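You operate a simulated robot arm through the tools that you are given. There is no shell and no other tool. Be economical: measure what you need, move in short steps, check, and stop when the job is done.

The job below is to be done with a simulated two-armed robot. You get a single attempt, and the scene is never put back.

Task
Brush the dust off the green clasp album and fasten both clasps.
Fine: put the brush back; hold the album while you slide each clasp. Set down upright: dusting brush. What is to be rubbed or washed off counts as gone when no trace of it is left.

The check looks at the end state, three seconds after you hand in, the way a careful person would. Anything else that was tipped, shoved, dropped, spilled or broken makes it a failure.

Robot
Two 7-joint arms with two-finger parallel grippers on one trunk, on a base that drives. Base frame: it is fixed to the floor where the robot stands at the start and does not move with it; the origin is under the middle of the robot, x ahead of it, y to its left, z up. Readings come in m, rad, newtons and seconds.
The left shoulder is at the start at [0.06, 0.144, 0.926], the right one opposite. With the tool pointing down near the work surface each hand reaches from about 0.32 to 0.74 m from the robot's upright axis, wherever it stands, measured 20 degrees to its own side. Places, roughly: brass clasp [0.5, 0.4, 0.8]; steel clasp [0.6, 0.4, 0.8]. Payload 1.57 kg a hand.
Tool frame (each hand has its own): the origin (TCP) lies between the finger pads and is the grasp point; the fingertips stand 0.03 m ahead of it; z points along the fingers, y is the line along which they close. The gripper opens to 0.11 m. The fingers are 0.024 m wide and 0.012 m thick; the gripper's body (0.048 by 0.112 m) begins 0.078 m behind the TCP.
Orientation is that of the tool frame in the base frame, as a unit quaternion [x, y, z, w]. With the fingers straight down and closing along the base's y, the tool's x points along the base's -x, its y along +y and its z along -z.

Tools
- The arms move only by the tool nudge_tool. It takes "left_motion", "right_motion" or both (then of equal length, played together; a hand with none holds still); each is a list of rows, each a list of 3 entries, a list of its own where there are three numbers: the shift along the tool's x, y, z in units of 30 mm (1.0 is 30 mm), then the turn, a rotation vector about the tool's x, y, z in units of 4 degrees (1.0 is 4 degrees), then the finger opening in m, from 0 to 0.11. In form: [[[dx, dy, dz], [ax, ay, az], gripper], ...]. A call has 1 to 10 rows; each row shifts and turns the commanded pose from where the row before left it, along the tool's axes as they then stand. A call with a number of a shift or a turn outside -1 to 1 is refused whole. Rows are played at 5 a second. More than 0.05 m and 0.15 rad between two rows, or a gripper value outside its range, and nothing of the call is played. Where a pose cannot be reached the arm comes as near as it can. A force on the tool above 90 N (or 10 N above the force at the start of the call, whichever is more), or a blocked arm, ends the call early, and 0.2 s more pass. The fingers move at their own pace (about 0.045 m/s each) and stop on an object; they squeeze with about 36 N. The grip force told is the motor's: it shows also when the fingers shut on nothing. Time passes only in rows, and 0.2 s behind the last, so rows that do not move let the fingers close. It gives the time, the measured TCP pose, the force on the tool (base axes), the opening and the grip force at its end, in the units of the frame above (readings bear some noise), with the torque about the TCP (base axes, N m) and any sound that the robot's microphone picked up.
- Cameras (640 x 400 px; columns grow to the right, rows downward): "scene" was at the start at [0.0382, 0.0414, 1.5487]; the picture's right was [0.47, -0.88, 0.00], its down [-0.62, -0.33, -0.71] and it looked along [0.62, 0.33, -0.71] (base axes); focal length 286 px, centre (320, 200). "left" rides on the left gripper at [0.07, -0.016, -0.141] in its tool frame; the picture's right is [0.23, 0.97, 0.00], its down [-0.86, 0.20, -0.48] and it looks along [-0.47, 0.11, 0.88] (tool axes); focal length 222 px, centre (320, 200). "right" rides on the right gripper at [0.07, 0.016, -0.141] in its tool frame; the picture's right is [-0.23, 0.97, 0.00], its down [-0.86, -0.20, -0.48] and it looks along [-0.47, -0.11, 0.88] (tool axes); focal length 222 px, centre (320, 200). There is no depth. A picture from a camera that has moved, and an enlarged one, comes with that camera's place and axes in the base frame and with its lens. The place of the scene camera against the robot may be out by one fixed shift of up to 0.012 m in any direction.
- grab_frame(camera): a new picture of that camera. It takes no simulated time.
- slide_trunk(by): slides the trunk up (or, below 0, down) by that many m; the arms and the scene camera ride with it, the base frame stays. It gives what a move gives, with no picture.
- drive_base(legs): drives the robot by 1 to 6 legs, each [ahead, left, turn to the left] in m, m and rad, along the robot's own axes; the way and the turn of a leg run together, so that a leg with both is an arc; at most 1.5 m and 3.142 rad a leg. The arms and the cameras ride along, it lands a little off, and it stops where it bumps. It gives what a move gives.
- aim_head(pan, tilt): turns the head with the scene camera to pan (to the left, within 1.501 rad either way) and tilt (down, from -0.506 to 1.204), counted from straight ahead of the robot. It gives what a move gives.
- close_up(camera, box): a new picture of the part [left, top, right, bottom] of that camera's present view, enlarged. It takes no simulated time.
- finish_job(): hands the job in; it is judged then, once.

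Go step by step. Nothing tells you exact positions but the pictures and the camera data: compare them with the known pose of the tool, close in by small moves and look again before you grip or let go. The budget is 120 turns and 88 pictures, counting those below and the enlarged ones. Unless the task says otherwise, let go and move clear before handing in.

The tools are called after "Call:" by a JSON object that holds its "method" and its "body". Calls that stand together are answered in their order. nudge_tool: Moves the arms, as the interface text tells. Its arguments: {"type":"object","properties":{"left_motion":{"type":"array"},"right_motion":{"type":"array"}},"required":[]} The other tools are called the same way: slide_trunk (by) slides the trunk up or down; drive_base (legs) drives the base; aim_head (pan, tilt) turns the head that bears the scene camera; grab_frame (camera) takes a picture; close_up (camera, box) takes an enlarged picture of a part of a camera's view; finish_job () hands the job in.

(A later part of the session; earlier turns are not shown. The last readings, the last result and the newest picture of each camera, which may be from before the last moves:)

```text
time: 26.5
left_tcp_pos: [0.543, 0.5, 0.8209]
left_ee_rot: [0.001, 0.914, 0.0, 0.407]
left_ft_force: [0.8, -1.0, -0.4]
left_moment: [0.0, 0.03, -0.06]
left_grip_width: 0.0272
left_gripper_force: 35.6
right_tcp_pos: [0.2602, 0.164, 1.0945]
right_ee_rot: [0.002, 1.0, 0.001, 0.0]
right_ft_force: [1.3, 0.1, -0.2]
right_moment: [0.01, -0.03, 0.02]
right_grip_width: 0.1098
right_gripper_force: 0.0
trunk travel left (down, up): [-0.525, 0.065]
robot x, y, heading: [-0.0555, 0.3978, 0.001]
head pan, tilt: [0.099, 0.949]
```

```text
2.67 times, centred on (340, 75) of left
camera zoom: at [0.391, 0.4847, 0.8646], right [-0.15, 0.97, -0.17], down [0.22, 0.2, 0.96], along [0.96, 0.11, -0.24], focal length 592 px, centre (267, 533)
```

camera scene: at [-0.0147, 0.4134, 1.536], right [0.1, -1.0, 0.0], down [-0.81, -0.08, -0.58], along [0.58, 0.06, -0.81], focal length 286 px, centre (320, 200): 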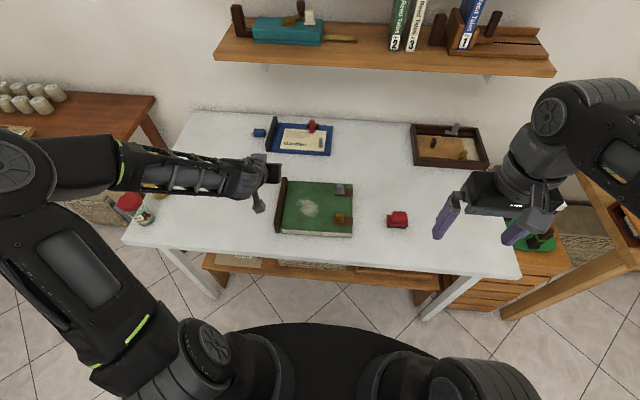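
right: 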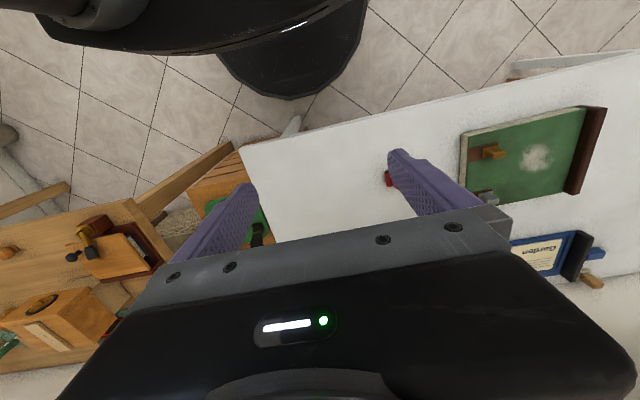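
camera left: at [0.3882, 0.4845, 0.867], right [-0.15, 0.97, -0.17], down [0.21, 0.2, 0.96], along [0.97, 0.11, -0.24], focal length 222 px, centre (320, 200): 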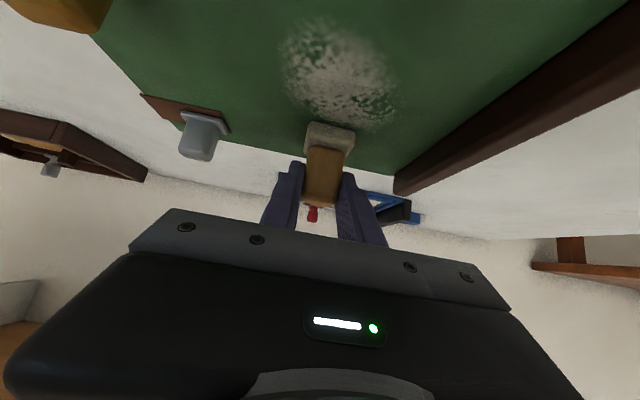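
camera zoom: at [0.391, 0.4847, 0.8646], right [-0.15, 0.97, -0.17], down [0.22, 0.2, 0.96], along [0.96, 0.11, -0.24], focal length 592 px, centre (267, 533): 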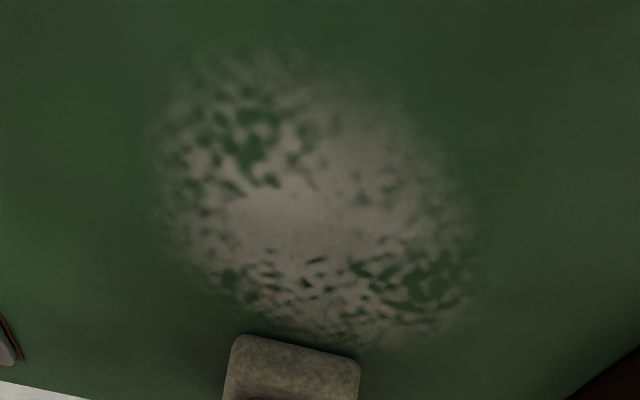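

I can't tell whether it faded. I lift the brush aside to compare from the head camera and look at its underside position.

Call:
{"method": "nudge_tool", "body": {"left_motion": [[[-0.743, 0, -0.669], [0, 0, 0], 0.015], [[-0.743, 0.5, -0.669], [0, 0, 0], 0.015], [[-0.4, 1, 0.4], [0, 0, 0], 0.015], [[-0.4, 1, 0.4], [0, 0, 0], 0.015], [[0, 1, 0], [0, 0, 0], 0.015]]}}

Call:
{"method": "close_up", "body": {"camera": "scene", "box": [230, 140, 370, 250]}}

Call:
{"method": "close_up", "body": {"camera": "left", "box": [240, 80, 400, 240]}}

```text
time: 27.7
left_tcp_pos: [0.5759, 0.6054, 0.8825]
left_ee_rot: [0.002, 0.914, -0.001, 0.406]
left_ft_force: [0.1, -0.5, 0.7]
left_moment: [0.0, 0.0, -0.02]
left_grip_width: 0.0271
left_gripper_force: 35.8
right_tcp_pos: [0.2585, 0.1653, 1.0961]
right_ee_rot: [0.002, 1.0, 0.0, 0.0]
right_ft_force: [0.1, 0.3, -0.5]
right_moment: [0.01, 0.01, -0.02]
right_grip_width: 0.1101
right_gripper_force: 0.0
trunk travel left (down, up): [-0.525, 0.065]
robot x, y, heading: [-0.0537, 0.4048, -0.004]
head pan, tilt: [0.099, 0.949]
```

```text
3.64 times, centred on (300, 195) of scene
camera zoom: at [-0.015, 0.414, 1.536], right [0.1, -1.0, 0.0], down [-0.81, -0.08, -0.58], along [0.58, 0.06, -0.81], focal length 1041 px, centre (393, 218)
```

zoom: 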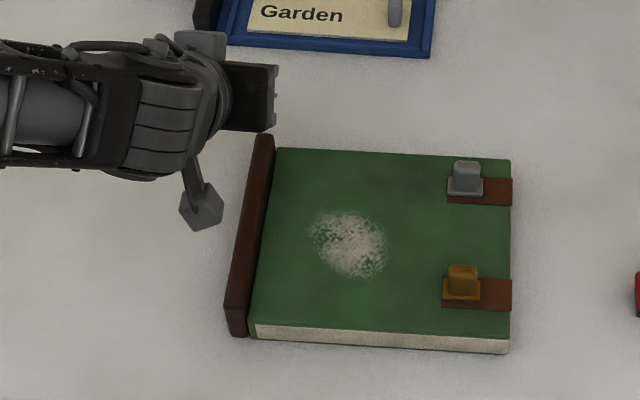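

```text
2.50 times, centred on (320, 160) of left
camera zoom: at [0.4241, 0.5897, 0.9275], right [-0.15, 0.97, -0.17], down [0.22, 0.2, 0.96], along [0.96, 0.1, -0.24], focal length 555 px, centre (320, 300)
```

zoom: 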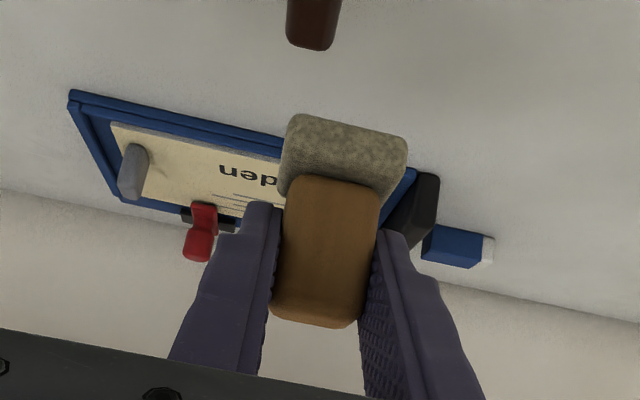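

The dust is barely changed, while the brush slipped up some 7 mm in my grip, so the earlier contact was mostly lost. I return to contact and watch the force.

Call:
{"method": "nudge_tool", "body": {"left_motion": [[[0.325, -0.875, -0.111], [0, 0, 0], 0.01], [[0.325, -0.875, -0.111], [0, 0, 0], 0.01], [[0.325, -0.875, -0.111], [0, 0, 0], 0.01], [[0.325, -0.875, -0.111], [0, 0, 0], 0.01], [[0.495, 0, 0.446], [0, 0, 0], 0.01], [[0.495, 0, 0.446], [0, 0, 0], 0.01], [[0.074, 0, 0.067], [0, 0, 0], 0.01], [[0.074, 0, 0.067], [0, 0, 0], 0.01], [[0, 0, 0], [0, 0, 0], 0.01]]}}

```text
time: 29.7
left_tcp_pos: [0.5392, 0.4997, 0.8198]
left_ee_rot: [0.002, 0.912, -0.001, 0.41]
left_ft_force: [-3.6, 1.0, 15.3]
left_moment: [0.08, -0.03, 0.02]
left_grip_width: 0.0268
left_gripper_force: 36.0
right_tcp_pos: [0.2576, 0.1651, 1.0951]
right_ee_rot: [0.002, 1.0, 0.001, 0.001]
right_ft_force: [-0.4, 1.2, -0.8]
right_moment: [0.0, 0.02, 0.0]
right_grip_width: 0.1101
right_gripper_force: 0.1
trunk travel left (down, up): [-0.525, 0.065]
robot x, y, heading: [-0.0535, 0.4001, -0.004]
head pan, tilt: [0.099, 0.949]
```

15 N of contact. I stroke back and forth again from here.

Call:
{"method": "nudge_tool", "body": {"left_motion": [[[0.446, 0, -0.495], [0, 0, 0], 0.01], [[0.446, 0, -0.495], [0, 0, 0], 0.01], [[0.446, 0, -0.495], [0, 0, 0], 0.01], [[0.446, 0, -0.495], [0, 0, 0], 0.01], [[0.446, 0, -0.495], [0, 0, 0], 0.01]]}}

Call:
{"method": "nudge_tool", "body": {"left_motion": [[[-0.446, 0, 0.495], [0, 0, 0], 0.01], [[-0.446, 0, 0.495], [0, 0, 0], 0.01], [[-0.446, 0, 0.495], [0, 0, 0], 0.01], [[-0.446, 0, 0.495], [0, 0, 0], 0.01], [[-0.446, 0, 0.495], [0, 0, 0], 0.01]]}}

Call:
{"method": "close_up", "body": {"camera": "left", "box": [240, 0, 440, 150]}}

```text
time: 30.9
left_tcp_pos: [0.443, 0.5005, 0.8197]
left_ee_rot: [0.001, 0.912, -0.001, 0.409]
left_ft_force: [13.5, 1.7, 28.5]
left_moment: [0.1, -0.46, 0.02]
left_grip_width: 0.0271
left_gripper_force: 36.0
right_tcp_pos: [0.2591, 0.164, 1.0957]
right_ee_rot: [0.002, 1.0, 0.0, 0.0]
right_ft_force: [0.2, -0.3, 0.1]
right_moment: [-0.02, 0.0, 0.01]
right_grip_width: 0.11
right_gripper_force: 0.1
trunk travel left (down, up): [-0.525, 0.065]
robot x, y, heading: [-0.0513, 0.4012, -0.005]
head pan, tilt: [0.099, 0.949]
```

```text
time: 32.1
left_tcp_pos: [0.5404, 0.5008, 0.8173]
left_ee_rot: [0.001, 0.914, -0.001, 0.406]
left_ft_force: [0.4, 0.1, 0.3]
left_moment: [0.02, -0.03, -0.01]
left_grip_width: 0.0271
left_gripper_force: 36.1
right_tcp_pos: [0.2595, 0.1648, 1.0956]
right_ee_rot: [0.001, 1.0, 0.001, 0.0]
right_ft_force: [0.2, -0.3, 0.6]
right_moment: [0.0, 0.03, -0.01]
right_grip_width: 0.1098
right_gripper_force: 0.1
trunk travel left (down, up): [-0.525, 0.065]
robot x, y, heading: [-0.0547, 0.4014, 0.001]
head pan, tilt: [0.099, 0.949]
```

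```text
2.67 times, centred on (340, 75) of left
camera zoom: at [0.388, 0.4852, 0.8614], right [-0.15, 0.97, -0.17], down [0.22, 0.2, 0.96], along [0.96, 0.11, -0.24], focal length 592 px, centre (267, 533)
```

zoom: 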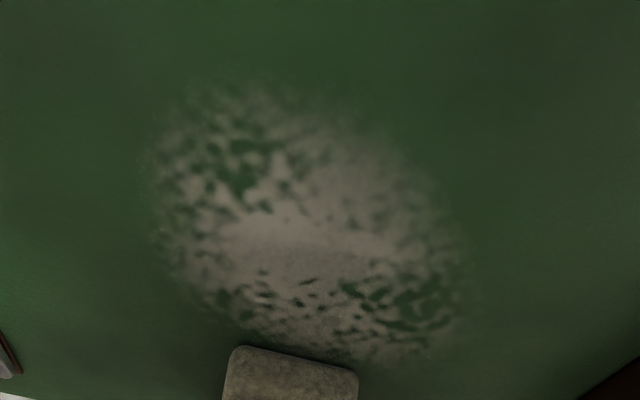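

I'll try strokes sideways (along y), which won't pivot the brush in the grip, with firmer contact.

Call:
{"method": "nudge_tool", "body": {"left_motion": [[[0.433, 0, -0.282], [0, 0, 0], 0.01], [[0, 1, 0], [0, 0, 0], 0.01], [[0, 0.4, 0], [0, 0, 0], 0.01], [[0, -1, 0], [0, 0, 0], 0.01], [[0, -1, 0], [0, 0, 0], 0.01], [[0, -0.8, 0], [0, 0, 0], 0.01], [[0, 1, 0], [0, 0, 0], 0.01], [[0, 1, 0], [0, 0, 0], 0.01], [[0, 0.8, 0], [0, 0, 0], 0.01]]}}

Call:
{"method": "nudge_tool", "body": {"left_motion": [[[0.669, 0, -0.743], [0, 0, 0], 0.01], [[0, -1, 0], [0, 0, 0], 0.01], [[0, -1, 0], [0, 0, 0], 0.01], [[0, -0.8, 0], [0, 0, 0], 0.01], [[0, 1, 0], [0, 0, 0], 0.01], [[0, 1, 0], [0, 0, 0], 0.01], [[0, 0.8, 0], [0, 0, 0], 0.01]]}}

Call:
{"method": "close_up", "body": {"camera": "scene", "box": [230, 140, 370, 250]}}

Call:
{"method": "close_up", "body": {"camera": "left", "box": [200, 0, 400, 150]}}

```text
time: 34.1
left_tcp_pos: [0.5255, 0.5389, 0.8165]
left_ee_rot: [0.003, 0.913, -0.003, 0.408]
left_ft_force: [-1.1, -13.5, 25.0]
left_moment: [-0.41, -0.21, -0.1]
left_grip_width: 0.0272
left_gripper_force: 36.0
right_tcp_pos: [0.2572, 0.1627, 1.0955]
right_ee_rot: [0.002, 1.0, 0.001, 0.001]
right_ft_force: [-0.5, 1.7, 0.4]
right_moment: [0.01, -0.02, 0.01]
right_grip_width: 0.1102
right_gripper_force: 0.0
trunk travel left (down, up): [-0.525, 0.065]
robot x, y, heading: [-0.0496, 0.4025, 0.001]
head pan, tilt: [0.099, 0.949]
```

```text
time: 35.7
left_tcp_pos: [0.495, 0.5387, 0.8152]
left_ee_rot: [0.004, 0.913, -0.003, 0.408]
left_ft_force: [-2.4, -14.2, 26.0]
left_moment: [-0.42, -0.17, -0.15]
left_grip_width: 0.0271
left_gripper_force: 36.0
right_tcp_pos: [0.2584, 0.1637, 1.0962]
right_ee_rot: [0.002, 1.0, 0.0, 0.001]
right_ft_force: [-0.3, 0.4, -0.1]
right_moment: [-0.01, 0.0, 0.01]
right_grip_width: 0.11
right_gripper_force: 0.1
trunk travel left (down, up): [-0.525, 0.065]
robot x, y, heading: [-0.0552, 0.4023, -0.002]
head pan, tilt: [0.099, 0.949]
```

```text
3.64 times, centred on (300, 195) of scene
camera zoom: at [-0.0172, 0.4117, 1.5361], right [0.1, -1.0, 0.0], down [-0.81, -0.08, -0.58], along [0.58, 0.06, -0.81], focal length 1041 px, centre (393, 218)
```

zoom: 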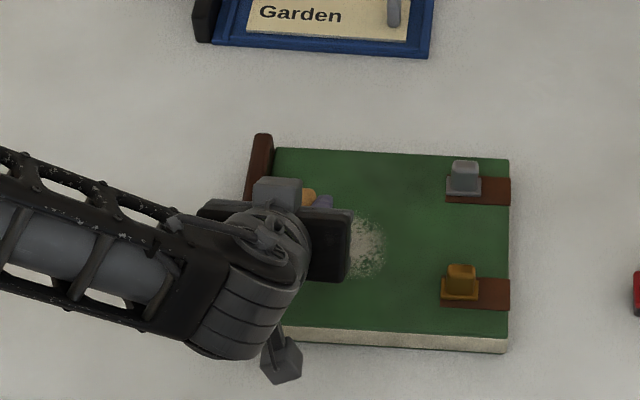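

```text
2.67 times, centred on (300, 75) of left
camera zoom: at [0.3423, 0.5237, 0.8597], right [-0.14, 0.97, -0.17], down [0.22, 0.2, 0.96], along [0.97, 0.1, -0.24], focal length 592 px, centre (373, 533)
```

zoom: 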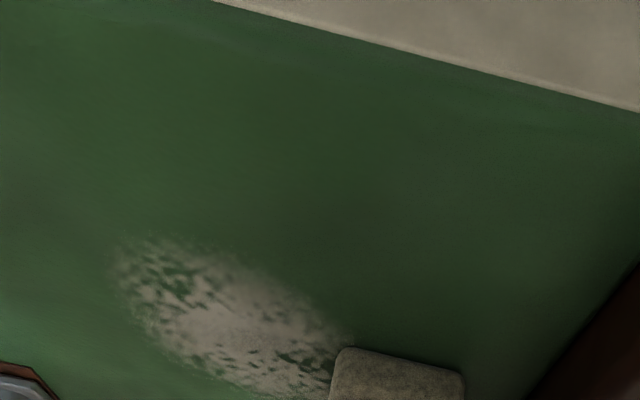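

Contact is now steady at 25 N and the album has not moved. I continue sideways strokes over the centre and near lanes.

Call:
{"method": "nudge_tool", "body": {"left_motion": [[[0, -1, 0], [0, 0, 0], 0.01], [[0, -1, 0], [0, 0, 0], 0.01], [[0, -0.8, 0], [0, 0, 0], 0.01], [[0, 1, 0], [0, 0, 0], 0.01], [[0, 1, 0], [0, 0, 0], 0.01], [[0, 0.8, 0], [0, 0, 0], 0.01]]}}

Call:
{"method": "nudge_tool", "body": {"left_motion": [[[0.446, 0, -0.495], [0, 0, 0], 0.01], [[0, -1, 0], [0, 0, 0], 0.01], [[0, -1, 0], [0, 0, 0], 0.01], [[0, -0.8, 0], [0, 0, 0], 0.01], [[0, 1, 0], [0, 0, 0], 0.01], [[0, 1, 0], [0, 0, 0], 0.01], [[0, 0.8, 0], [0, 0, 0], 0.01]]}}

Call:
{"method": "nudge_tool", "body": {"left_motion": [[[0.446, 0, -0.495], [0, 0, 0], 0.01], [[0, -1, 0], [0, 0, 0], 0.01], [[0, -1, 0], [0, 0, 0], 0.01], [[0, -0.8, 0], [0, 0, 0], 0.01], [[0, 1, 0], [0, 0, 0], 0.01], [[0, 1, 0], [0, 0, 0], 0.01], [[0, 0.8, 0], [0, 0, 0], 0.01]]}}

Call:
{"method": "close_up", "body": {"camera": "scene", "box": [230, 140, 370, 250]}}

```text
time: 37.1
left_tcp_pos: [0.4951, 0.5386, 0.8158]
left_ee_rot: [0.004, 0.912, -0.004, 0.409]
left_ft_force: [-1.5, -15.0, 27.6]
left_moment: [-0.48, -0.17, -0.09]
left_grip_width: 0.0271
left_gripper_force: 36.6
right_tcp_pos: [0.2571, 0.1629, 1.0949]
right_ee_rot: [0.002, 1.0, 0.001, 0.001]
right_ft_force: [0.3, -0.2, -0.7]
right_moment: [-0.03, 0.01, -0.02]
right_grip_width: 0.11
right_gripper_force: 0.0
trunk travel left (down, up): [-0.525, 0.065]
robot x, y, heading: [-0.0537, 0.4038, -0.003]
head pan, tilt: [0.099, 0.949]
```

```text
time: 38.7
left_tcp_pos: [0.474, 0.5399, 0.8157]
left_ee_rot: [0.004, 0.913, -0.003, 0.409]
left_ft_force: [-2.1, -16.4, 30.1]
left_moment: [-0.51, -0.19, -0.13]
left_grip_width: 0.0269
left_gripper_force: 36.1
right_tcp_pos: [0.2571, 0.1624, 1.0968]
right_ee_rot: [0.001, 1.0, 0.0, 0.0]
right_ft_force: [0.2, 0.0, -0.3]
right_moment: [-0.02, -0.02, 0.04]
right_grip_width: 0.11
right_gripper_force: 0.1
trunk travel left (down, up): [-0.525, 0.065]
robot x, y, heading: [-0.0506, 0.4023, -0.003]
head pan, tilt: [0.099, 0.949]
```

```text
time: 40.3
left_tcp_pos: [0.454, 0.5387, 0.8164]
left_ee_rot: [0.005, 0.913, -0.003, 0.409]
left_ft_force: [-1.3, -15.5, 29.5]
left_moment: [-0.57, -0.26, -0.17]
left_grip_width: 0.0266
left_gripper_force: 36.0
right_tcp_pos: [0.2572, 0.1613, 1.096]
right_ee_rot: [0.002, 1.0, 0.0, 0.0]
right_ft_force: [-0.6, -0.3, 0.8]
right_moment: [-0.01, 0.0, -0.04]
right_grip_width: 0.11
right_gripper_force: 0.0
trunk travel left (down, up): [-0.525, 0.065]
robot x, y, heading: [-0.0551, 0.4072, -0.006]
head pan, tilt: [0.099, 0.949]
```

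```text
3.64 times, centred on (300, 195) of scene
camera zoom: at [-0.0172, 0.4113, 1.5361], right [0.1, -1.0, 0.0], down [-0.81, -0.08, -0.58], along [0.58, 0.06, -0.81], focal length 1041 px, centre (393, 218)
```

zoom: 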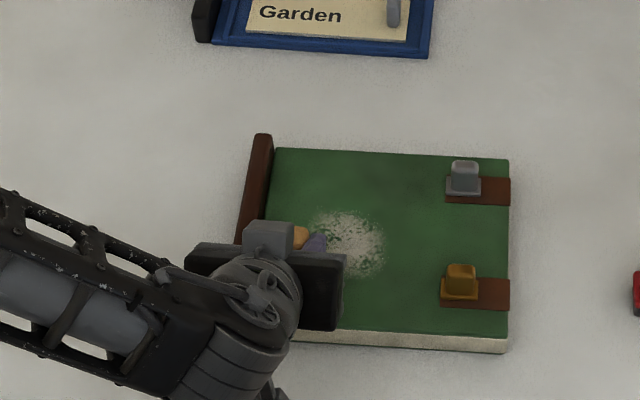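

It is fading gradually. I keep rubbing with three strokes per call across the lanes.

Call:
{"method": "nudge_tool", "body": {"left_motion": [[[-0.4, 0, 0.444], [0, 0, 0], 0.01], [[0, -1, 0], [0, 0, 0], 0.01], [[0, -1, 0], [0, 0, 0], 0.01], [[0, -0.8, 0], [0, 0, 0], 0.01], [[0, 1, 0], [0, 0, 0], 0.01], [[0, 1, 0], [0, 0, 0], 0.01], [[0, 0.8, 0], [0, 0, 0], 0.01], [[0, -1, 0], [0, 0, 0], 0.01], [[0, -1, 0], [0, 0, 0], 0.01], [[0, -0.8, 0], [0, 0, 0], 0.01]]}}

Call:
{"method": "nudge_tool", "body": {"left_motion": [[[-0.446, 0, 0.495], [0, 0, 0], 0.01], [[0, 1, 0], [0, 0, 0], 0.01], [[0, 1, 0], [0, 0, 0], 0.01], [[0, 0.8, 0], [0, 0, 0], 0.01], [[0, -1, 0], [0, 0, 0], 0.01], [[0, -1, 0], [0, 0, 0], 0.01], [[0, -0.8, 0], [0, 0, 0], 0.01], [[0, 1, 0], [0, 0, 0], 0.01], [[0, 1, 0], [0, 0, 0], 0.01], [[0, 0.8, 0], [0, 0, 0], 0.01]]}}

Call:
{"method": "nudge_tool", "body": {"left_motion": [[[-0.446, 0, 0.495], [0, 0, 0], 0.01], [[0, -1, 0], [0, 0, 0], 0.01], [[0, -1, 0], [0, 0, 0], 0.01], [[0, -0.8, 0], [0, 0, 0], 0.01], [[0, 1, 0], [0, 0, 0], 0.01], [[0, 1, 0], [0, 0, 0], 0.01], [[0, 0.8, 0], [0, 0, 0], 0.01], [[0, -1, 0], [0, 0, 0], 0.01], [[0, -1, 0], [0, 0, 0], 0.01], [[0, -0.8, 0], [0, 0, 0], 0.01]]}}

Call:
{"method": "nudge_tool", "body": {"left_motion": [[[-0.446, 0, 0.495], [0, 0, 0], 0.01], [[0, 1, 0], [0, 0, 0], 0.01], [[0, 1, 0], [0, 0, 0], 0.01], [[0, 0.8, 0], [0, 0, 0], 0.01], [[0, -1, 0], [0, 0, 0], 0.01], [[0, -1, 0], [0, 0, 0], 0.01], [[0, -0.8, 0], [0, 0, 0], 0.01], [[0, 1, 0], [0, 0, 0], 0.01], [[0, 1, 0], [0, 0, 0], 0.01], [[0, 0.8, 0], [0, 0, 0], 0.01]]}}

Call:
{"method": "close_up", "body": {"camera": "scene", "box": [230, 140, 370, 250]}}

Call:
{"method": "close_up", "body": {"camera": "left", "box": [200, 0, 400, 150]}}

```text
time: 42.5
left_tcp_pos: [0.4724, 0.4631, 0.8154]
left_ee_rot: [-0.001, 0.912, 0.002, 0.411]
left_ft_force: [1.0, 19.1, 36.4]
left_moment: [0.55, -0.34, 0.18]
left_grip_width: 0.0269
left_gripper_force: 36.0
right_tcp_pos: [0.2575, 0.1649, 1.0977]
right_ee_rot: [0.002, 1.0, -0.001, 0.001]
right_ft_force: [-0.3, 0.2, -0.4]
right_moment: [0.06, 0.01, -0.03]
right_grip_width: 0.11
right_gripper_force: 0.1
trunk travel left (down, up): [-0.525, 0.065]
robot x, y, heading: [-0.0555, 0.4052, -0.004]
head pan, tilt: [0.099, 0.949]
```

```text
time: 44.7
left_tcp_pos: [0.4931, 0.5371, 0.8159]
left_ee_rot: [0.005, 0.912, -0.004, 0.41]
left_ft_force: [-2.3, -15.7, 29.8]
left_moment: [-0.51, -0.3, -0.14]
left_grip_width: 0.0269
left_gripper_force: 36.3
right_tcp_pos: [0.2576, 0.1622, 1.0958]
right_ee_rot: [0.002, 1.0, 0.002, 0.001]
right_ft_force: [1.0, 0.4, 0.0]
right_moment: [-0.02, 0.02, 0.03]
right_grip_width: 0.1102
right_gripper_force: 0.0
trunk travel left (down, up): [-0.525, 0.065]
robot x, y, heading: [-0.0563, 0.406, -0.0]
head pan, tilt: [0.099, 0.949]
```

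```text
time: 46.9
left_tcp_pos: [0.5126, 0.4614, 0.8163]
left_ee_rot: [-0.001, 0.912, 0.002, 0.41]
left_ft_force: [1.7, 17.1, 32.9]
left_moment: [0.45, -0.44, 0.19]
left_grip_width: 0.027
left_gripper_force: 36.3
right_tcp_pos: [0.257, 0.1647, 1.0968]
right_ee_rot: [0.002, 1.0, 0.0, 0.001]
right_ft_force: [0.6, 0.1, -0.2]
right_moment: [-0.04, 0.0, 0.02]
right_grip_width: 0.1099
right_gripper_force: 0.2
trunk travel left (down, up): [-0.525, 0.065]
robot x, y, heading: [-0.0533, 0.4022, -0.007]
head pan, tilt: [0.099, 0.949]
```

```text
time: 49.1
left_tcp_pos: [0.532, 0.5401, 0.8172]
left_ee_rot: [0.002, 0.913, -0.002, 0.409]
left_ft_force: [-0.9, -11.4, 23.8]
left_moment: [-0.42, -0.4, -0.19]
left_grip_width: 0.027
left_gripper_force: 35.7
right_tcp_pos: [0.2579, 0.1634, 1.0959]
right_ee_rot: [0.002, 1.0, 0.001, 0.002]
right_ft_force: [0.6, -0.1, 0.0]
right_moment: [-0.01, 0.02, 0.02]
right_grip_width: 0.1101
right_gripper_force: 0.0
trunk travel left (down, up): [-0.525, 0.065]
robot x, y, heading: [-0.0511, 0.4067, -0.004]
head pan, tilt: [0.099, 0.949]
```

```text
3.64 times, centred on (300, 195) of scene
camera zoom: at [-0.0171, 0.412, 1.5361], right [0.1, -1.0, 0.0], down [-0.81, -0.08, -0.58], along [0.58, 0.06, -0.81], focal length 1041 px, centre (393, 218)
```

zoom: 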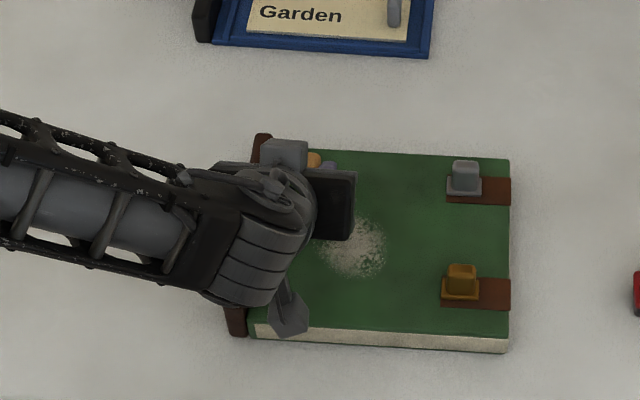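

```text
2.67 times, centred on (300, 75) of left
camera zoom: at [0.3798, 0.5248, 0.8597], right [-0.14, 0.97, -0.17], down [0.22, 0.2, 0.96], along [0.97, 0.1, -0.24], focal length 592 px, centre (373, 533)
```

zoom: 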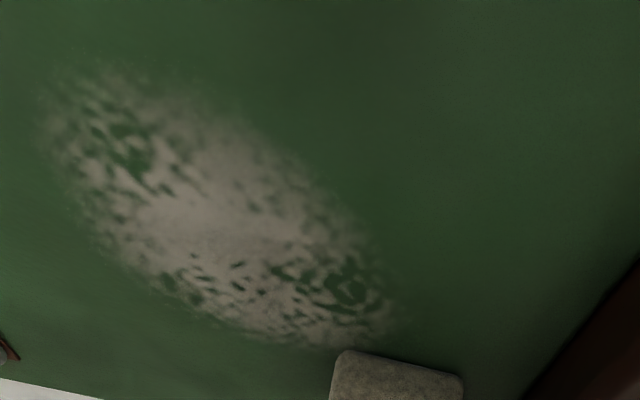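

I lift aside to compare with the earlier unobstructed picture.

Call:
{"method": "nudge_tool", "body": {"left_motion": [[[-0.743, 0, -0.669], [0, 0, 0], 0.01], [[-0.743, 0.5, -0.669], [0, 0, 0], 0.01], [[-0.4, 1, 0.4], [0, 0, 0], 0.01], [[-0.4, 0.8, 0.4], [0, 0, 0], 0.01]]}}

Call:
{"method": "close_up", "body": {"camera": "scene", "box": [230, 140, 370, 250]}}

Call:
{"method": "close_up", "body": {"camera": "left", "box": [240, 80, 400, 240]}}

```text
time: 50.1
left_tcp_pos: [0.5672, 0.6107, 0.875]
left_ee_rot: [0.002, 0.914, 0.0, 0.406]
left_ft_force: [-0.5, 0.5, -1.2]
left_moment: [0.0, 0.0, 0.01]
left_grip_width: 0.0271
left_gripper_force: 36.2
right_tcp_pos: [0.2596, 0.1647, 1.0956]
right_ee_rot: [0.002, 1.0, 0.0, 0.0]
right_ft_force: [0.4, 0.2, -0.4]
right_moment: [0.03, -0.02, -0.02]
right_grip_width: 0.1097
right_gripper_force: 0.1
trunk travel left (down, up): [-0.525, 0.065]
robot x, y, heading: [-0.0531, 0.4017, -0.005]
head pan, tilt: [0.099, 0.949]
```

```text
3.64 times, centred on (300, 195) of scene
camera zoom: at [-0.0147, 0.4136, 1.536], right [0.1, -1.0, 0.0], down [-0.81, -0.08, -0.58], along [0.58, 0.06, -0.81], focal length 1041 px, centre (393, 218)
```

zoom: 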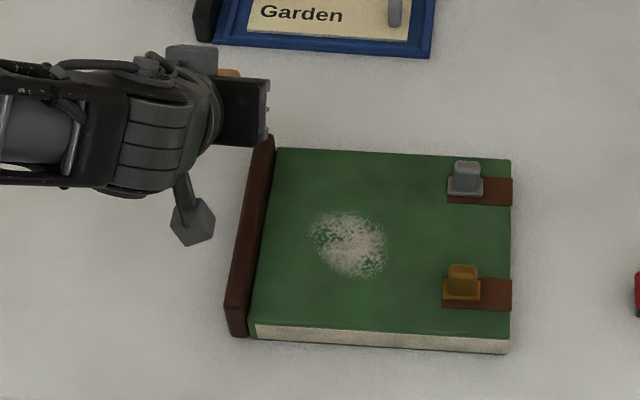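

```text
2.50 times, centred on (320, 160) of left
camera zoom: at [0.416, 0.5952, 0.9198], right [-0.15, 0.97, -0.17], down [0.22, 0.2, 0.96], along [0.96, 0.1, -0.24], focal length 555 px, centre (320, 300)
```

zoom: 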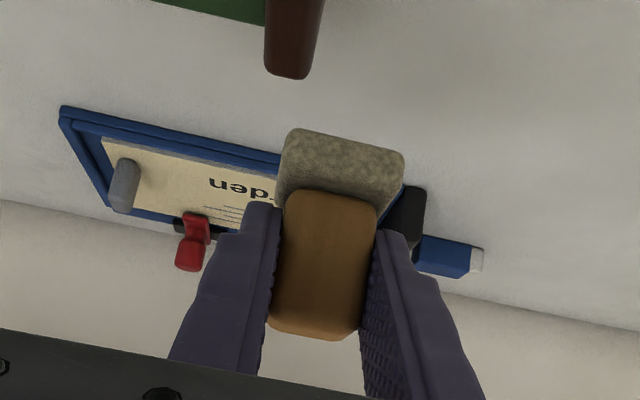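

The dust is unchanged, so hard, quick rubbing does not take it off. I try gentle contact and slow strokes.

Call:
{"method": "nudge_tool", "body": {"left_motion": [[[0.645, -0.59, -0.283], [0, 0, 0], 0.01], [[0.645, -0.59, -0.283], [0, 0, 0], 0.01], [[0.645, -0.59, -0.283], [0, 0, 0], 0.01], [[0.645, -0.59, -0.283], [0, 0, 0], 0.01], [[0.446, 0, 0.401], [0, 0, 0], 0.01], [[0.124, 0, 0.112], [0, 0, 0], 0.01], [[0, 0, 0], [0, 0, 0], 0.01]]}}

```text
time: 51.7
left_tcp_pos: [0.4902, 0.54, 0.8175]
left_ee_rot: [0.002, 0.914, -0.001, 0.406]
left_ft_force: [0.3, 0.4, 2.9]
left_moment: [0.0, -0.06, 0.0]
left_grip_width: 0.0271
left_gripper_force: 35.7
right_tcp_pos: [0.2604, 0.1636, 1.0961]
right_ee_rot: [0.001, 1.0, -0.001, 0.0]
right_ft_force: [-0.4, -0.4, 0.4]
right_moment: [0.01, 0.02, -0.01]
right_grip_width: 0.1101
right_gripper_force: 0.0
trunk travel left (down, up): [-0.525, 0.065]
robot x, y, heading: [-0.053, 0.4031, 0.001]
head pan, tilt: [0.099, 0.949]
```

Touching at 3 N. I press 0.7 mm more and stroke slowly across.

Call:
{"method": "nudge_tool", "body": {"left_motion": [[[0.017, -0.3, 0.016], [0, 0, 0], 0.01], [[0, -0.3, 0], [0, 0, 0], 0.01], [[0, -0.3, 0], [0, 0, 0], 0.01], [[0, -0.3, 0], [0, 0, 0], 0.01], [[0, -0.3, 0], [0, 0, 0], 0.01], [[0, -0.3, 0], [0, 0, 0], 0.01], [[0, -0.3, 0], [0, 0, 0], 0.01], [[0, -0.3, 0], [0, 0, 0], 0.01]]}}

Call:
{"method": "nudge_tool", "body": {"left_motion": [[[0, 0.3, 0], [0, 0, 0], 0.01], [[0, 0.3, 0], [0, 0, 0], 0.01], [[0, 0.3, 0], [0, 0, 0], 0.01], [[0, 0.3, 0], [0, 0, 0], 0.01], [[0, 0.3, 0], [0, 0, 0], 0.01], [[0, 0.3, 0], [0, 0, 0], 0.01], [[0, 0.3, 0], [0, 0, 0], 0.01], [[0, 0.3, 0], [0, 0, 0], 0.01]]}}

Call:
{"method": "close_up", "body": {"camera": "left", "box": [200, 0, 400, 150]}}

```text
time: 53.5
left_tcp_pos: [0.4893, 0.4684, 0.8174]
left_ee_rot: [0.001, 0.913, 0.0, 0.407]
left_ft_force: [0.5, 4.3, 7.2]
left_moment: [0.1, -0.2, 0.1]
left_grip_width: 0.027
left_gripper_force: 36.1
right_tcp_pos: [0.2582, 0.1643, 1.097]
right_ee_rot: [0.002, 1.0, -0.001, 0.0]
right_ft_force: [0.7, 0.9, -0.3]
right_moment: [0.0, 0.03, 0.01]
right_grip_width: 0.1101
right_gripper_force: 0.1
trunk travel left (down, up): [-0.525, 0.065]
robot x, y, heading: [-0.055, 0.4054, 0.0]
head pan, tilt: [0.099, 0.949]
```

```text
time: 55.3
left_tcp_pos: [0.4894, 0.54, 0.8168]
left_ee_rot: [0.002, 0.914, -0.001, 0.407]
left_ft_force: [-0.6, -2.4, 6.2]
left_moment: [-0.09, -0.14, -0.04]
left_grip_width: 0.027
left_gripper_force: 36.1
right_tcp_pos: [0.2586, 0.1638, 1.0958]
right_ee_rot: [0.002, 1.0, 0.0, 0.001]
right_ft_force: [-0.8, 0.1, -1.1]
right_moment: [0.0, -0.02, -0.03]
right_grip_width: 0.11
right_gripper_force: 0.0
trunk travel left (down, up): [-0.525, 0.065]
robot x, y, heading: [-0.0577, 0.4022, -0.01]
head pan, tilt: [0.099, 0.949]
```

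```text
2.67 times, centred on (300, 75) of left
camera zoom: at [0.3371, 0.5247, 0.8609], right [-0.15, 0.97, -0.17], down [0.22, 0.2, 0.96], along [0.96, 0.11, -0.24], focal length 592 px, centre (373, 533)
```

zoom: 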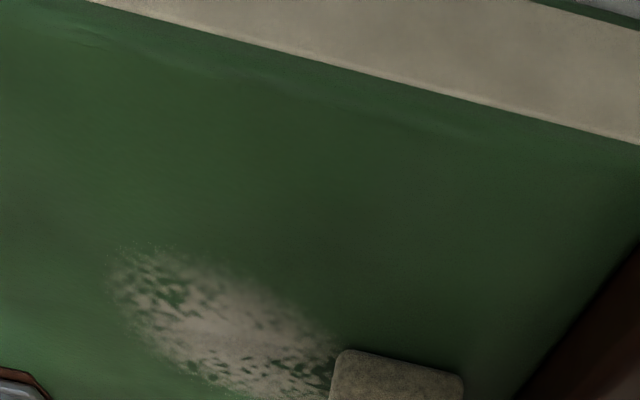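

Still no change, so I doubt the tool. I look closely at the red item and the surroundings before deciding.

Call:
{"method": "close_up", "body": {"camera": "scene", "box": [370, 195, 430, 235]}}

Call:
{"method": "grab_frame", "body": {"camera": "right"}}

Call:
{"method": "close_up", "body": {"camera": "scene", "box": [400, 115, 500, 180]}}

```text
10.00 times, centred on (400, 215) of scene
camera zoom: at [-0.0153, 0.4131, 1.536], right [0.1, -1.0, 0.0], down [-0.81, -0.08, -0.58], along [0.58, 0.06, -0.81], focal length 2862 px, centre (-480, 50)
```

zoom: 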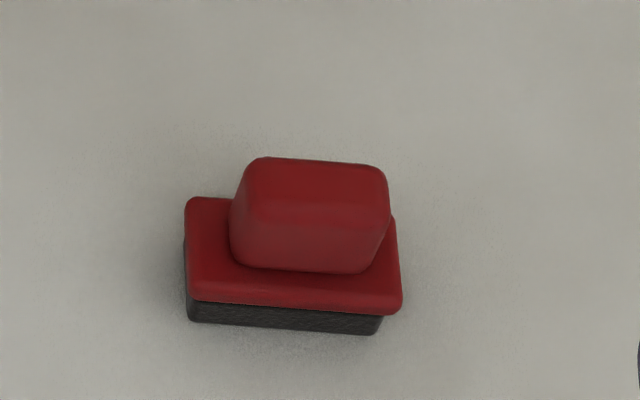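

```text
38 pictures are left
camera right: at [0.1886, 0.1813, 1.2381], right [0.23, 0.97, 0.0], down [0.85, -0.2, 0.48], along [0.47, -0.11, -0.88], focal length 222 px, centre (320, 200)
```

right: 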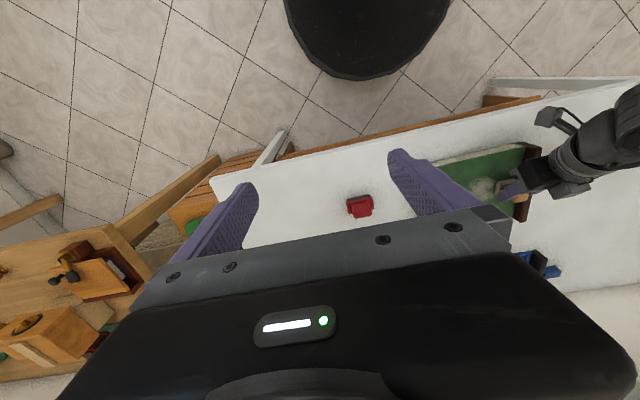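

```text
6.15 times, centred on (450, 148) of scene
camera zoom: at [-0.0153, 0.4131, 1.536], right [0.1, -1.0, 0.0], down [-0.81, -0.08, -0.58], along [0.58, 0.06, -0.81], focal length 1761 px, centre (-480, 523)
```

zoom: 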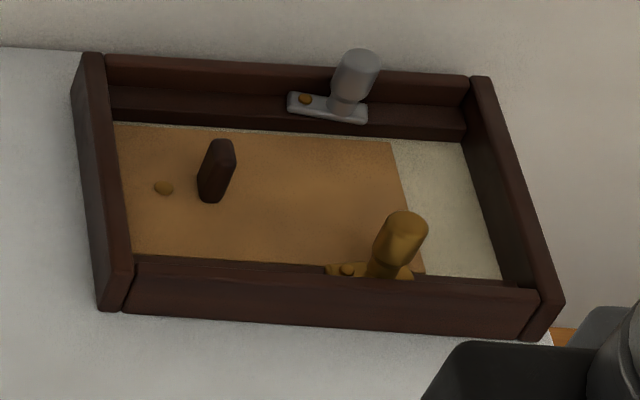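

The red item's dark base has fine streaks like bristles, so the red one is the dusting brush and the tan piece is another tool. I lift the tan one and drive back to return it exactly to its place.

Call:
{"method": "nudge_tool", "body": {"left_motion": [[[-0.743, 0, -0.669], [0, 0, 0], 0.01], [[-0.743, 0.5, -0.669], [0, 0, 0], 0.01], [[-0.743, 1, -0.669], [0, 0, 0], 0.01], [[0, 1, 0], [0, 0, 0], 0.01]]}}

Call:
{"method": "drive_base", "body": {"legs": [[0.177, 0.132, 0.003]]}}

Call:
{"method": "close_up", "body": {"camera": "left", "box": [160, 60, 480, 260]}}

```text
time: 56.3
left_tcp_pos: [0.4898, 0.616, 0.9072]
left_ee_rot: [0.001, 0.914, 0.0, 0.406]
left_ft_force: [0.9, -0.5, 0.2]
left_moment: [0.01, -0.03, -0.01]
left_grip_width: 0.0269
left_gripper_force: 36.1
right_tcp_pos: [0.2595, 0.1651, 1.0972]
right_ee_rot: [0.002, 1.0, 0.0, -0.001]
right_ft_force: [-0.5, 0.5, 0.0]
right_moment: [-0.02, 0.03, 0.02]
right_grip_width: 0.11
right_gripper_force: 0.0
trunk travel left (down, up): [-0.525, 0.065]
robot x, y, heading: [-0.0555, 0.4015, -0.003]
head pan, tilt: [0.099, 0.949]
```

```text
time: 58.0
left_tcp_pos: [0.6673, 0.7511, 0.905]
left_ee_rot: [0.0, 0.914, -0.001, 0.406]
left_ft_force: [-0.6, 0.1, -0.3]
left_moment: [-0.01, 0.02, -0.01]
left_grip_width: 0.0271
left_gripper_force: 36.1
right_tcp_pos: [0.4369, 0.299, 1.0949]
right_ee_rot: [0.0, 1.0, 0.0, 0.0]
right_ft_force: [-1.1, 0.1, 1.0]
right_moment: [-0.01, 0.02, 0.02]
right_grip_width: 0.1097
right_gripper_force: 0.1
trunk travel left (down, up): [-0.525, 0.065]
robot x, y, heading: [0.1237, 0.5336, -0.004]
head pan, tilt: [0.099, 0.949]
```

```text
2.00 times, centred on (320, 160) of left
camera zoom: at [0.5149, 0.7336, 0.9502], right [-0.15, 0.97, -0.17], down [0.22, 0.2, 0.96], along [0.96, 0.11, -0.24], focal length 444 px, centre (320, 280)
```

zoom: 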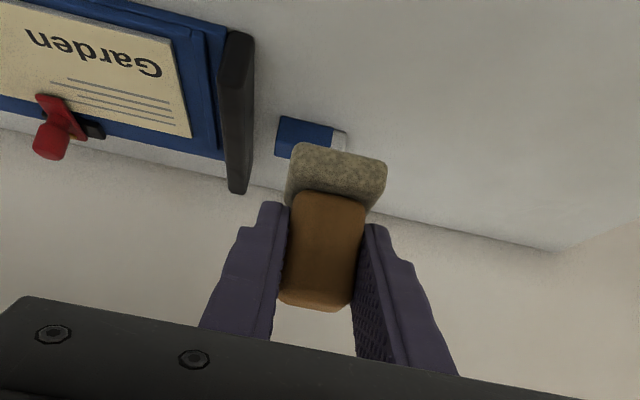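

The tan piece sits 8–10 mm higher in the grip but is not tilted. I retrace the path to 3 cm above its place.

Call:
{"method": "nudge_tool", "body": {"left_motion": [[[-0.61, -0.05, 0.533], [0, 0, 0], 0.01], [[-0.61, -0.05, 0.533], [0, 0, 0], 0.01], [[-0.61, -0.05, 0.533], [0, 0, 0], 0.01], [[-0.61, -0.05, 0.533], [0, 0, 0], 0.01], [[-0.61, -0.05, 0.533], [0, 0, 0], 0.01]]}}

Call:
{"method": "nudge_tool", "body": {"left_motion": [[[-0.139, 0, 0.951], [0, 0, 0], 0.01], [[-0.139, 0, 0.951], [0, 0, 0], 0.01], [[-0.139, 0, 0.951], [0, 0, 0], 0.01], [[-0.139, 0, 0.951], [0, 0, 0], 0.01], [[-0.139, 0, 0.951], [0, 0, 0], 0.01], [[-0.139, 0, 0.951], [0, 0, 0], 0.01]]}}

Call:
{"method": "close_up", "body": {"camera": "left", "box": [160, 60, 480, 260]}}

```text
time: 59.2
left_tcp_pos: [0.7871, 0.7418, 0.9211]
left_ee_rot: [0.001, 0.914, 0.0, 0.406]
left_ft_force: [0.2, -0.6, -0.9]
left_moment: [0.0, 0.03, 0.05]
left_grip_width: 0.0268
left_gripper_force: 35.8
right_tcp_pos: [0.4374, 0.2974, 1.0959]
right_ee_rot: [0.001, 1.0, 0.0, 0.0]
right_ft_force: [-0.2, -1.1, -0.4]
right_moment: [-0.05, 0.02, 0.03]
right_grip_width: 0.1099
right_gripper_force: 0.1
trunk travel left (down, up): [-0.525, 0.065]
robot x, y, heading: [0.1245, 0.534, 0.002]
head pan, tilt: [0.099, 0.949]
```

```text
time: 60.6
left_tcp_pos: [0.9329, 0.7414, 0.825]
left_ee_rot: [0.001, 0.913, 0.0, 0.407]
left_ft_force: [0.5, -0.8, -0.6]
left_moment: [-0.01, 0.01, 0.0]
left_grip_width: 0.0267
left_gripper_force: 35.8
right_tcp_pos: [0.4385, 0.2973, 1.0944]
right_ee_rot: [0.002, 1.0, 0.0, 0.0]
right_ft_force: [0.3, -0.2, -0.7]
right_moment: [0.06, -0.02, -0.01]
right_grip_width: 0.11
right_gripper_force: 0.1
trunk travel left (down, up): [-0.525, 0.065]
robot x, y, heading: [0.1221, 0.5327, 0.0]
head pan, tilt: [0.099, 0.949]
```

```text
2.00 times, centred on (320, 160) of left
camera zoom: at [0.7796, 0.7253, 0.8686], right [-0.15, 0.97, -0.17], down [0.22, 0.2, 0.96], along [0.96, 0.11, -0.24], focal length 444 px, centre (320, 280)
```

zoom: 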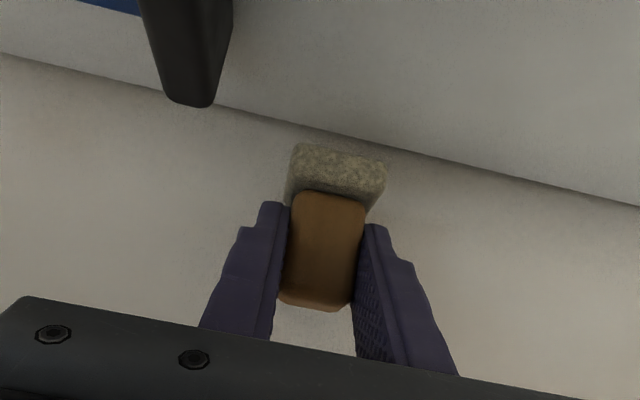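

I lower it the last 3.7 cm in steps.

Call:
{"method": "nudge_tool", "body": {"left_motion": [[[0.297, 0.03, 0.268], [0, 0, 0], 0.01], [[0.297, 0.04, 0.268], [0, 0, 0], 0.01], [[0.297, 0, 0.268], [0, 0, 0], 0.01], [[0.05, 0, 0.045], [0, 0, 0], 0.01], [[0, 0, 0], [0, 0, 0], 0.01]]}}

```text
time: 61.8
left_tcp_pos: [0.9315, 0.7431, 0.7873]
left_ee_rot: [0.001, 0.914, 0.0, 0.407]
left_ft_force: [0.8, 0.2, -0.6]
left_moment: [0.03, -0.02, -0.01]
left_grip_width: 0.0273
left_gripper_force: 35.8
right_tcp_pos: [0.4368, 0.2975, 1.0959]
right_ee_rot: [0.001, 1.0, -0.001, -0.001]
right_ft_force: [0.3, -0.1, -0.4]
right_moment: [-0.02, -0.01, 0.02]
right_grip_width: 0.11
right_gripper_force: 0.1
trunk travel left (down, up): [-0.525, 0.065]
robot x, y, heading: [0.1222, 0.5361, 0.0]
head pan, tilt: [0.099, 0.949]
```

Not yet touching; I lower in 1.5 mm steps.

Call:
{"method": "nudge_tool", "body": {"left_motion": [[[0.037, 0, 0.033], [0, 0, 0], 0.01], [[0.037, 0, 0.033], [0, 0, 0], 0.01], [[0, 0, 0], [0, 0, 0], 0.01]]}}

```text
time: 62.6
left_tcp_pos: [0.9308, 0.7433, 0.7843]
left_ee_rot: [0.001, 0.913, -0.001, 0.408]
left_ft_force: [-0.5, 0.0, -0.2]
left_moment: [0.01, 0.02, 0.01]
left_grip_width: 0.027
left_gripper_force: 36.0
right_tcp_pos: [0.4365, 0.2979, 1.0967]
right_ee_rot: [0.001, 1.0, 0.0, 0.001]
right_ft_force: [0.2, -0.7, 0.5]
right_moment: [-0.01, -0.02, 0.03]
right_grip_width: 0.1102
right_gripper_force: 0.1
trunk travel left (down, up): [-0.525, 0.065]
robot x, y, heading: [0.1239, 0.5342, -0.004]
head pan, tilt: [0.099, 0.949]
```

Call:
{"method": "nudge_tool", "body": {"left_motion": [[[0.037, 0, 0.033], [0, 0, 0], 0.01], [[0.025, 0, 0.022], [0, 0, 0], 0.01], [[0, 0, 0], [0, 0, 0], 0.01]]}}

Call:
{"method": "close_up", "body": {"camera": "left", "box": [160, 60, 480, 260]}}

```text
time: 63.4
left_tcp_pos: [0.9322, 0.7432, 0.7836]
left_ee_rot: [0.001, 0.913, 0.0, 0.407]
left_ft_force: [-0.5, 0.3, 5.0]
left_moment: [-0.02, -0.13, 0.02]
left_grip_width: 0.027
left_gripper_force: 36.0
right_tcp_pos: [0.4361, 0.2972, 1.0965]
right_ee_rot: [0.0, 1.0, 0.0, 0.001]
right_ft_force: [-0.1, 0.2, -0.8]
right_moment: [0.01, -0.01, -0.02]
right_grip_width: 0.1101
right_gripper_force: 0.0
trunk travel left (down, up): [-0.525, 0.065]
robot x, y, heading: [0.1208, 0.5374, -0.004]
head pan, tilt: [0.099, 0.949]
```

```text
2.00 times, centred on (320, 160) of left
camera zoom: at [0.7788, 0.7272, 0.8268], right [-0.15, 0.97, -0.17], down [0.22, 0.2, 0.96], along [0.96, 0.11, -0.24], focal length 444 px, centre (320, 280)
```

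zoom: 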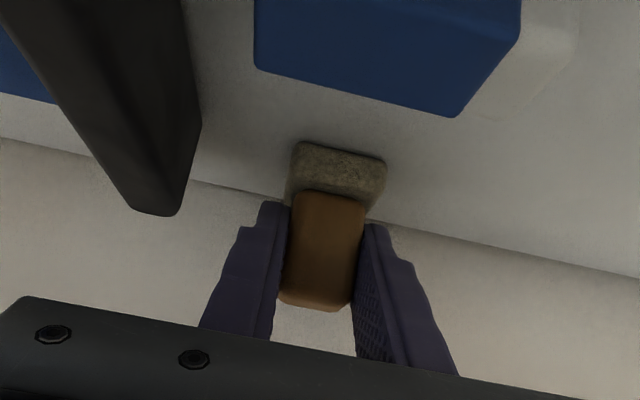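

It rests on the table at its original place with 5 N. I open and back straight out.

Call:
{"method": "nudge_tool", "body": {"left_motion": [[[0, 0, 0], [0, 0, 0], 0.05], [[0, 0, 0], [0, 0, 0], 0.052], [[0, 0, 0], [0, 0, 0], 0.052], [[0.131, 0, -0.968], [0, 0, 0], 0.052], [[0.131, 0, -0.968], [0, 0, 0], 0.052], [[0.131, 0, -0.968], [0, 0, 0], 0.052], [[0.131, 0, -0.968], [0, 0, 0], 0.052], [[0.131, 0, -0.968], [0, 0, 0], 0.052]]}}

Call:
{"method": "close_up", "body": {"camera": "left", "box": [160, 60, 480, 260]}}

```text
time: 65.2
left_tcp_pos: [0.8097, 0.7447, 0.8654]
left_ee_rot: [0.0, 0.913, 0.0, 0.407]
left_ft_force: [0.0, -0.4, 0.0]
left_moment: [0.0, -0.05, -0.02]
left_grip_width: 0.0519
left_gripper_force: 0.2
right_tcp_pos: [0.4363, 0.2972, 1.0965]
right_ee_rot: [0.001, 1.0, 0.0, 0.0]
right_ft_force: [-0.1, -0.6, 0.3]
right_moment: [-0.01, -0.03, 0.0]
right_grip_width: 0.1099
right_gripper_force: 0.0
trunk travel left (down, up): [-0.525, 0.065]
robot x, y, heading: [0.1272, 0.5351, 0.0]
head pan, tilt: [0.099, 0.949]
```

```text
2.00 times, centred on (320, 160) of left
camera zoom: at [0.6578, 0.7272, 0.9096], right [-0.15, 0.97, -0.17], down [0.22, 0.2, 0.96], along [0.96, 0.11, -0.24], focal length 444 px, centre (320, 280)
```

zoom: 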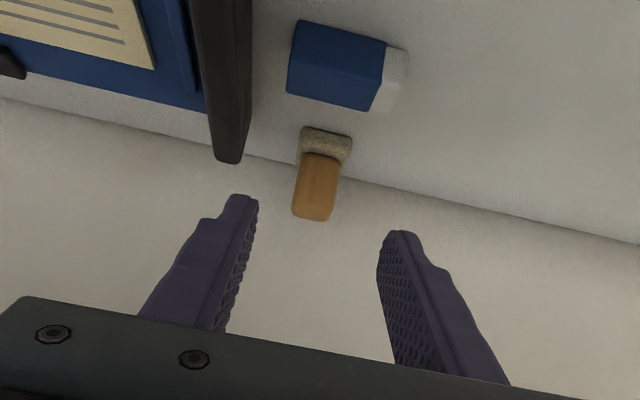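

The tan piece stands where it was. I bring the left hand back and upright.

Call:
{"method": "nudge_tool", "body": {"left_motion": [[[0.045, 0, -0.498], [0, 1, 0], 0.06], [[0.079, 0, -0.494], [0, 1, 0], 0.06], [[0.114, 0, -0.487], [0, 1, 0], 0.06], [[0.147, 0, -0.478], [0, 1, 0], 0.06], [[0.18, 0, -0.466], [0, 1, 0], 0.06], [[0.212, 0, -0.453], [0, 1, 0], 0.06], [[0.243, 0, -0.437], [0, 1, 0], 0.06], [[0.273, 0, -0.419], [0, 1, 0], 0.06], [[0.302, 0, -0.399], [0, 1, 0], 0.06], [[0.329, 0, -0.377], [0, 1, 0], 0.06]]}}

Call:
{"method": "nudge_tool", "body": {"left_motion": [[[0.9, 0, 0], [0, 1, 0], 0.06], [[0.9, 0, 0], [0, 1, 0], 0.06], [[0.9, 0, 0], [0, 0, 0], 0.06]]}}

Call:
{"method": "drive_base", "body": {"legs": [[-0.175, -0.16, 0]]}}

Call:
{"method": "grab_frame", "body": {"camera": "scene"}}

```text
time: 67.4
left_tcp_pos: [0.6901, 0.7439, 0.954]
left_ee_rot: [0.0, 0.998, 0.0, 0.069]
left_ft_force: [0.3, 0.1, 0.3]
left_moment: [-0.03, -0.01, 0.02]
left_grip_width: 0.0599
left_gripper_force: 0.1
right_tcp_pos: [0.4375, 0.2972, 1.095]
right_ee_rot: [0.001, 1.0, 0.0, 0.0]
right_ft_force: [-0.3, 0.5, 0.8]
right_moment: [0.01, 0.02, 0.0]
right_grip_width: 0.1097
right_gripper_force: 0.1
trunk travel left (down, up): [-0.525, 0.065]
robot x, y, heading: [0.1247, 0.5375, 0.003]
head pan, tilt: [0.099, 0.949]
```

```text
time: 68.2
left_tcp_pos: [0.6085, 0.7445, 0.9489]
left_ee_rot: [0.002, 1.0, 0.0, 0.001]
left_ft_force: [-0.9, 0.6, 0.0]
left_moment: [0.01, -0.02, -0.01]
left_grip_width: 0.0604
left_gripper_force: 0.1
right_tcp_pos: [0.4358, 0.2976, 1.096]
right_ee_rot: [0.001, 1.0, 0.0, 0.0]
right_ft_force: [-0.2, 0.1, -0.5]
right_moment: [-0.03, -0.03, -0.03]
right_grip_width: 0.1098
right_gripper_force: 0.1
trunk travel left (down, up): [-0.525, 0.065]
robot x, y, heading: [0.1238, 0.5376, -0.008]
head pan, tilt: [0.099, 0.949]
```

```text
time: 70.0
left_tcp_pos: [0.4334, 0.5829, 0.9485]
left_ee_rot: [0.0, 1.0, 0.001, 0.0]
left_ft_force: [0.2, -1.0, 0.3]
left_moment: [0.01, 0.01, 0.03]
left_grip_width: 0.0601
left_gripper_force: 0.1
right_tcp_pos: [0.2624, 0.1361, 1.0954]
right_ee_rot: [0.0, 1.0, 0.0, -0.001]
right_ft_force: [0.0, -0.1, 0.0]
right_moment: [0.01, -0.03, -0.01]
right_grip_width: 0.1101
right_gripper_force: 0.1
trunk travel left (down, up): [-0.525, 0.065]
robot x, y, heading: [-0.0506, 0.3756, -0.0]
head pan, tilt: [0.099, 0.949]
```

```text
32 pictures are left
camera scene: at [-0.0136, 0.3847, 1.536], right [0.1, -1.0, 0.0], down [-0.81, -0.08, -0.58], along [0.58, 0.06, -0.81], focal length 286 px, centre (320, 200)
```

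scene: 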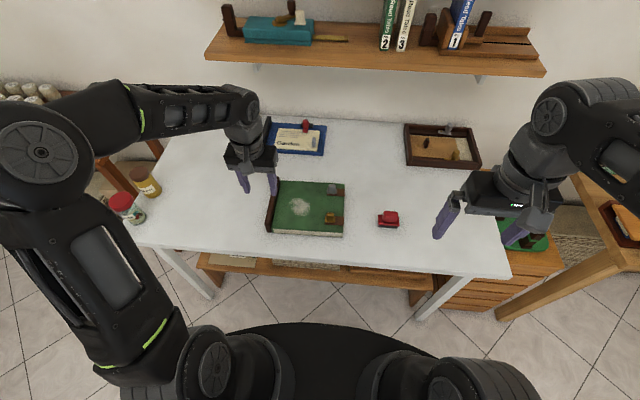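

Now the red brush, estimated at (0.484, 0.213) with its long side along y. I bring the right hand above it.

Call:
{"method": "nudge_tool", "body": {"right_motion": [[[-0.923, 0.321, 0.813], [0, 0, 0], 0.09], [[-0.923, 0.321, 0.813], [0, 0, 0], 0.09], [[-0.923, 0.321, 0.813], [0, 0, 0], 0.09], [[-0.923, 0.321, 0.813], [0, 0, 0], 0.09], [[-0.923, 0.321, 0.813], [0, 0, 0], 0.09], [[-0.923, 0.321, 0.813], [0, 0, 0], 0.09], [[-0.923, 0.321, 0.813], [0, 0, 0], 0.09], [[-0.923, 0.321, 0.813], [0, 0, 0], 0.09]]}}

Call:
{"method": "grab_frame", "body": {"camera": "right"}}

```text
time: 71.8
left_tcp_pos: [0.4366, 0.5833, 0.9491]
left_ee_rot: [0.0, 1.0, 0.0, -0.001]
left_ft_force: [-0.7, 0.1, -0.2]
left_moment: [-0.02, 0.0, 0.01]
left_grip_width: 0.06
left_gripper_force: 0.0
right_tcp_pos: [0.4849, 0.2139, 0.9006]
right_ee_rot: [0.0, 1.0, -0.001, 0.0]
right_ft_force: [0.3, -0.1, 0.4]
right_moment: [0.02, 0.0, -0.01]
right_grip_width: 0.0898
right_gripper_force: 0.1
trunk travel left (down, up): [-0.525, 0.065]
robot x, y, heading: [-0.0548, 0.3754, -0.003]
head pan, tilt: [0.099, 0.949]
```

```text
31 pictures are left
camera right: at [0.4141, 0.2308, 1.0422], right [0.23, 0.97, 0.0], down [0.86, -0.2, 0.48], along [0.47, -0.11, -0.88], focal length 222 px, centre (320, 200)
```

right: 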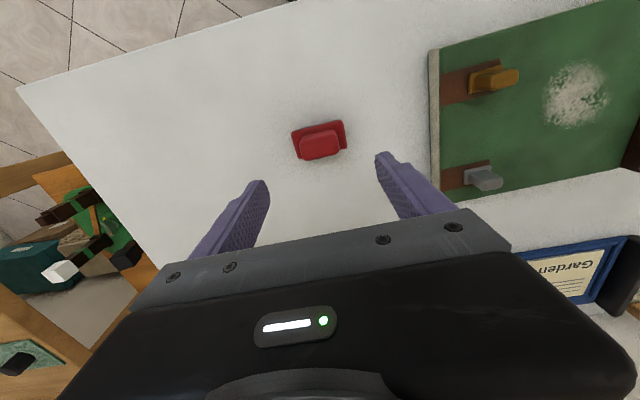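

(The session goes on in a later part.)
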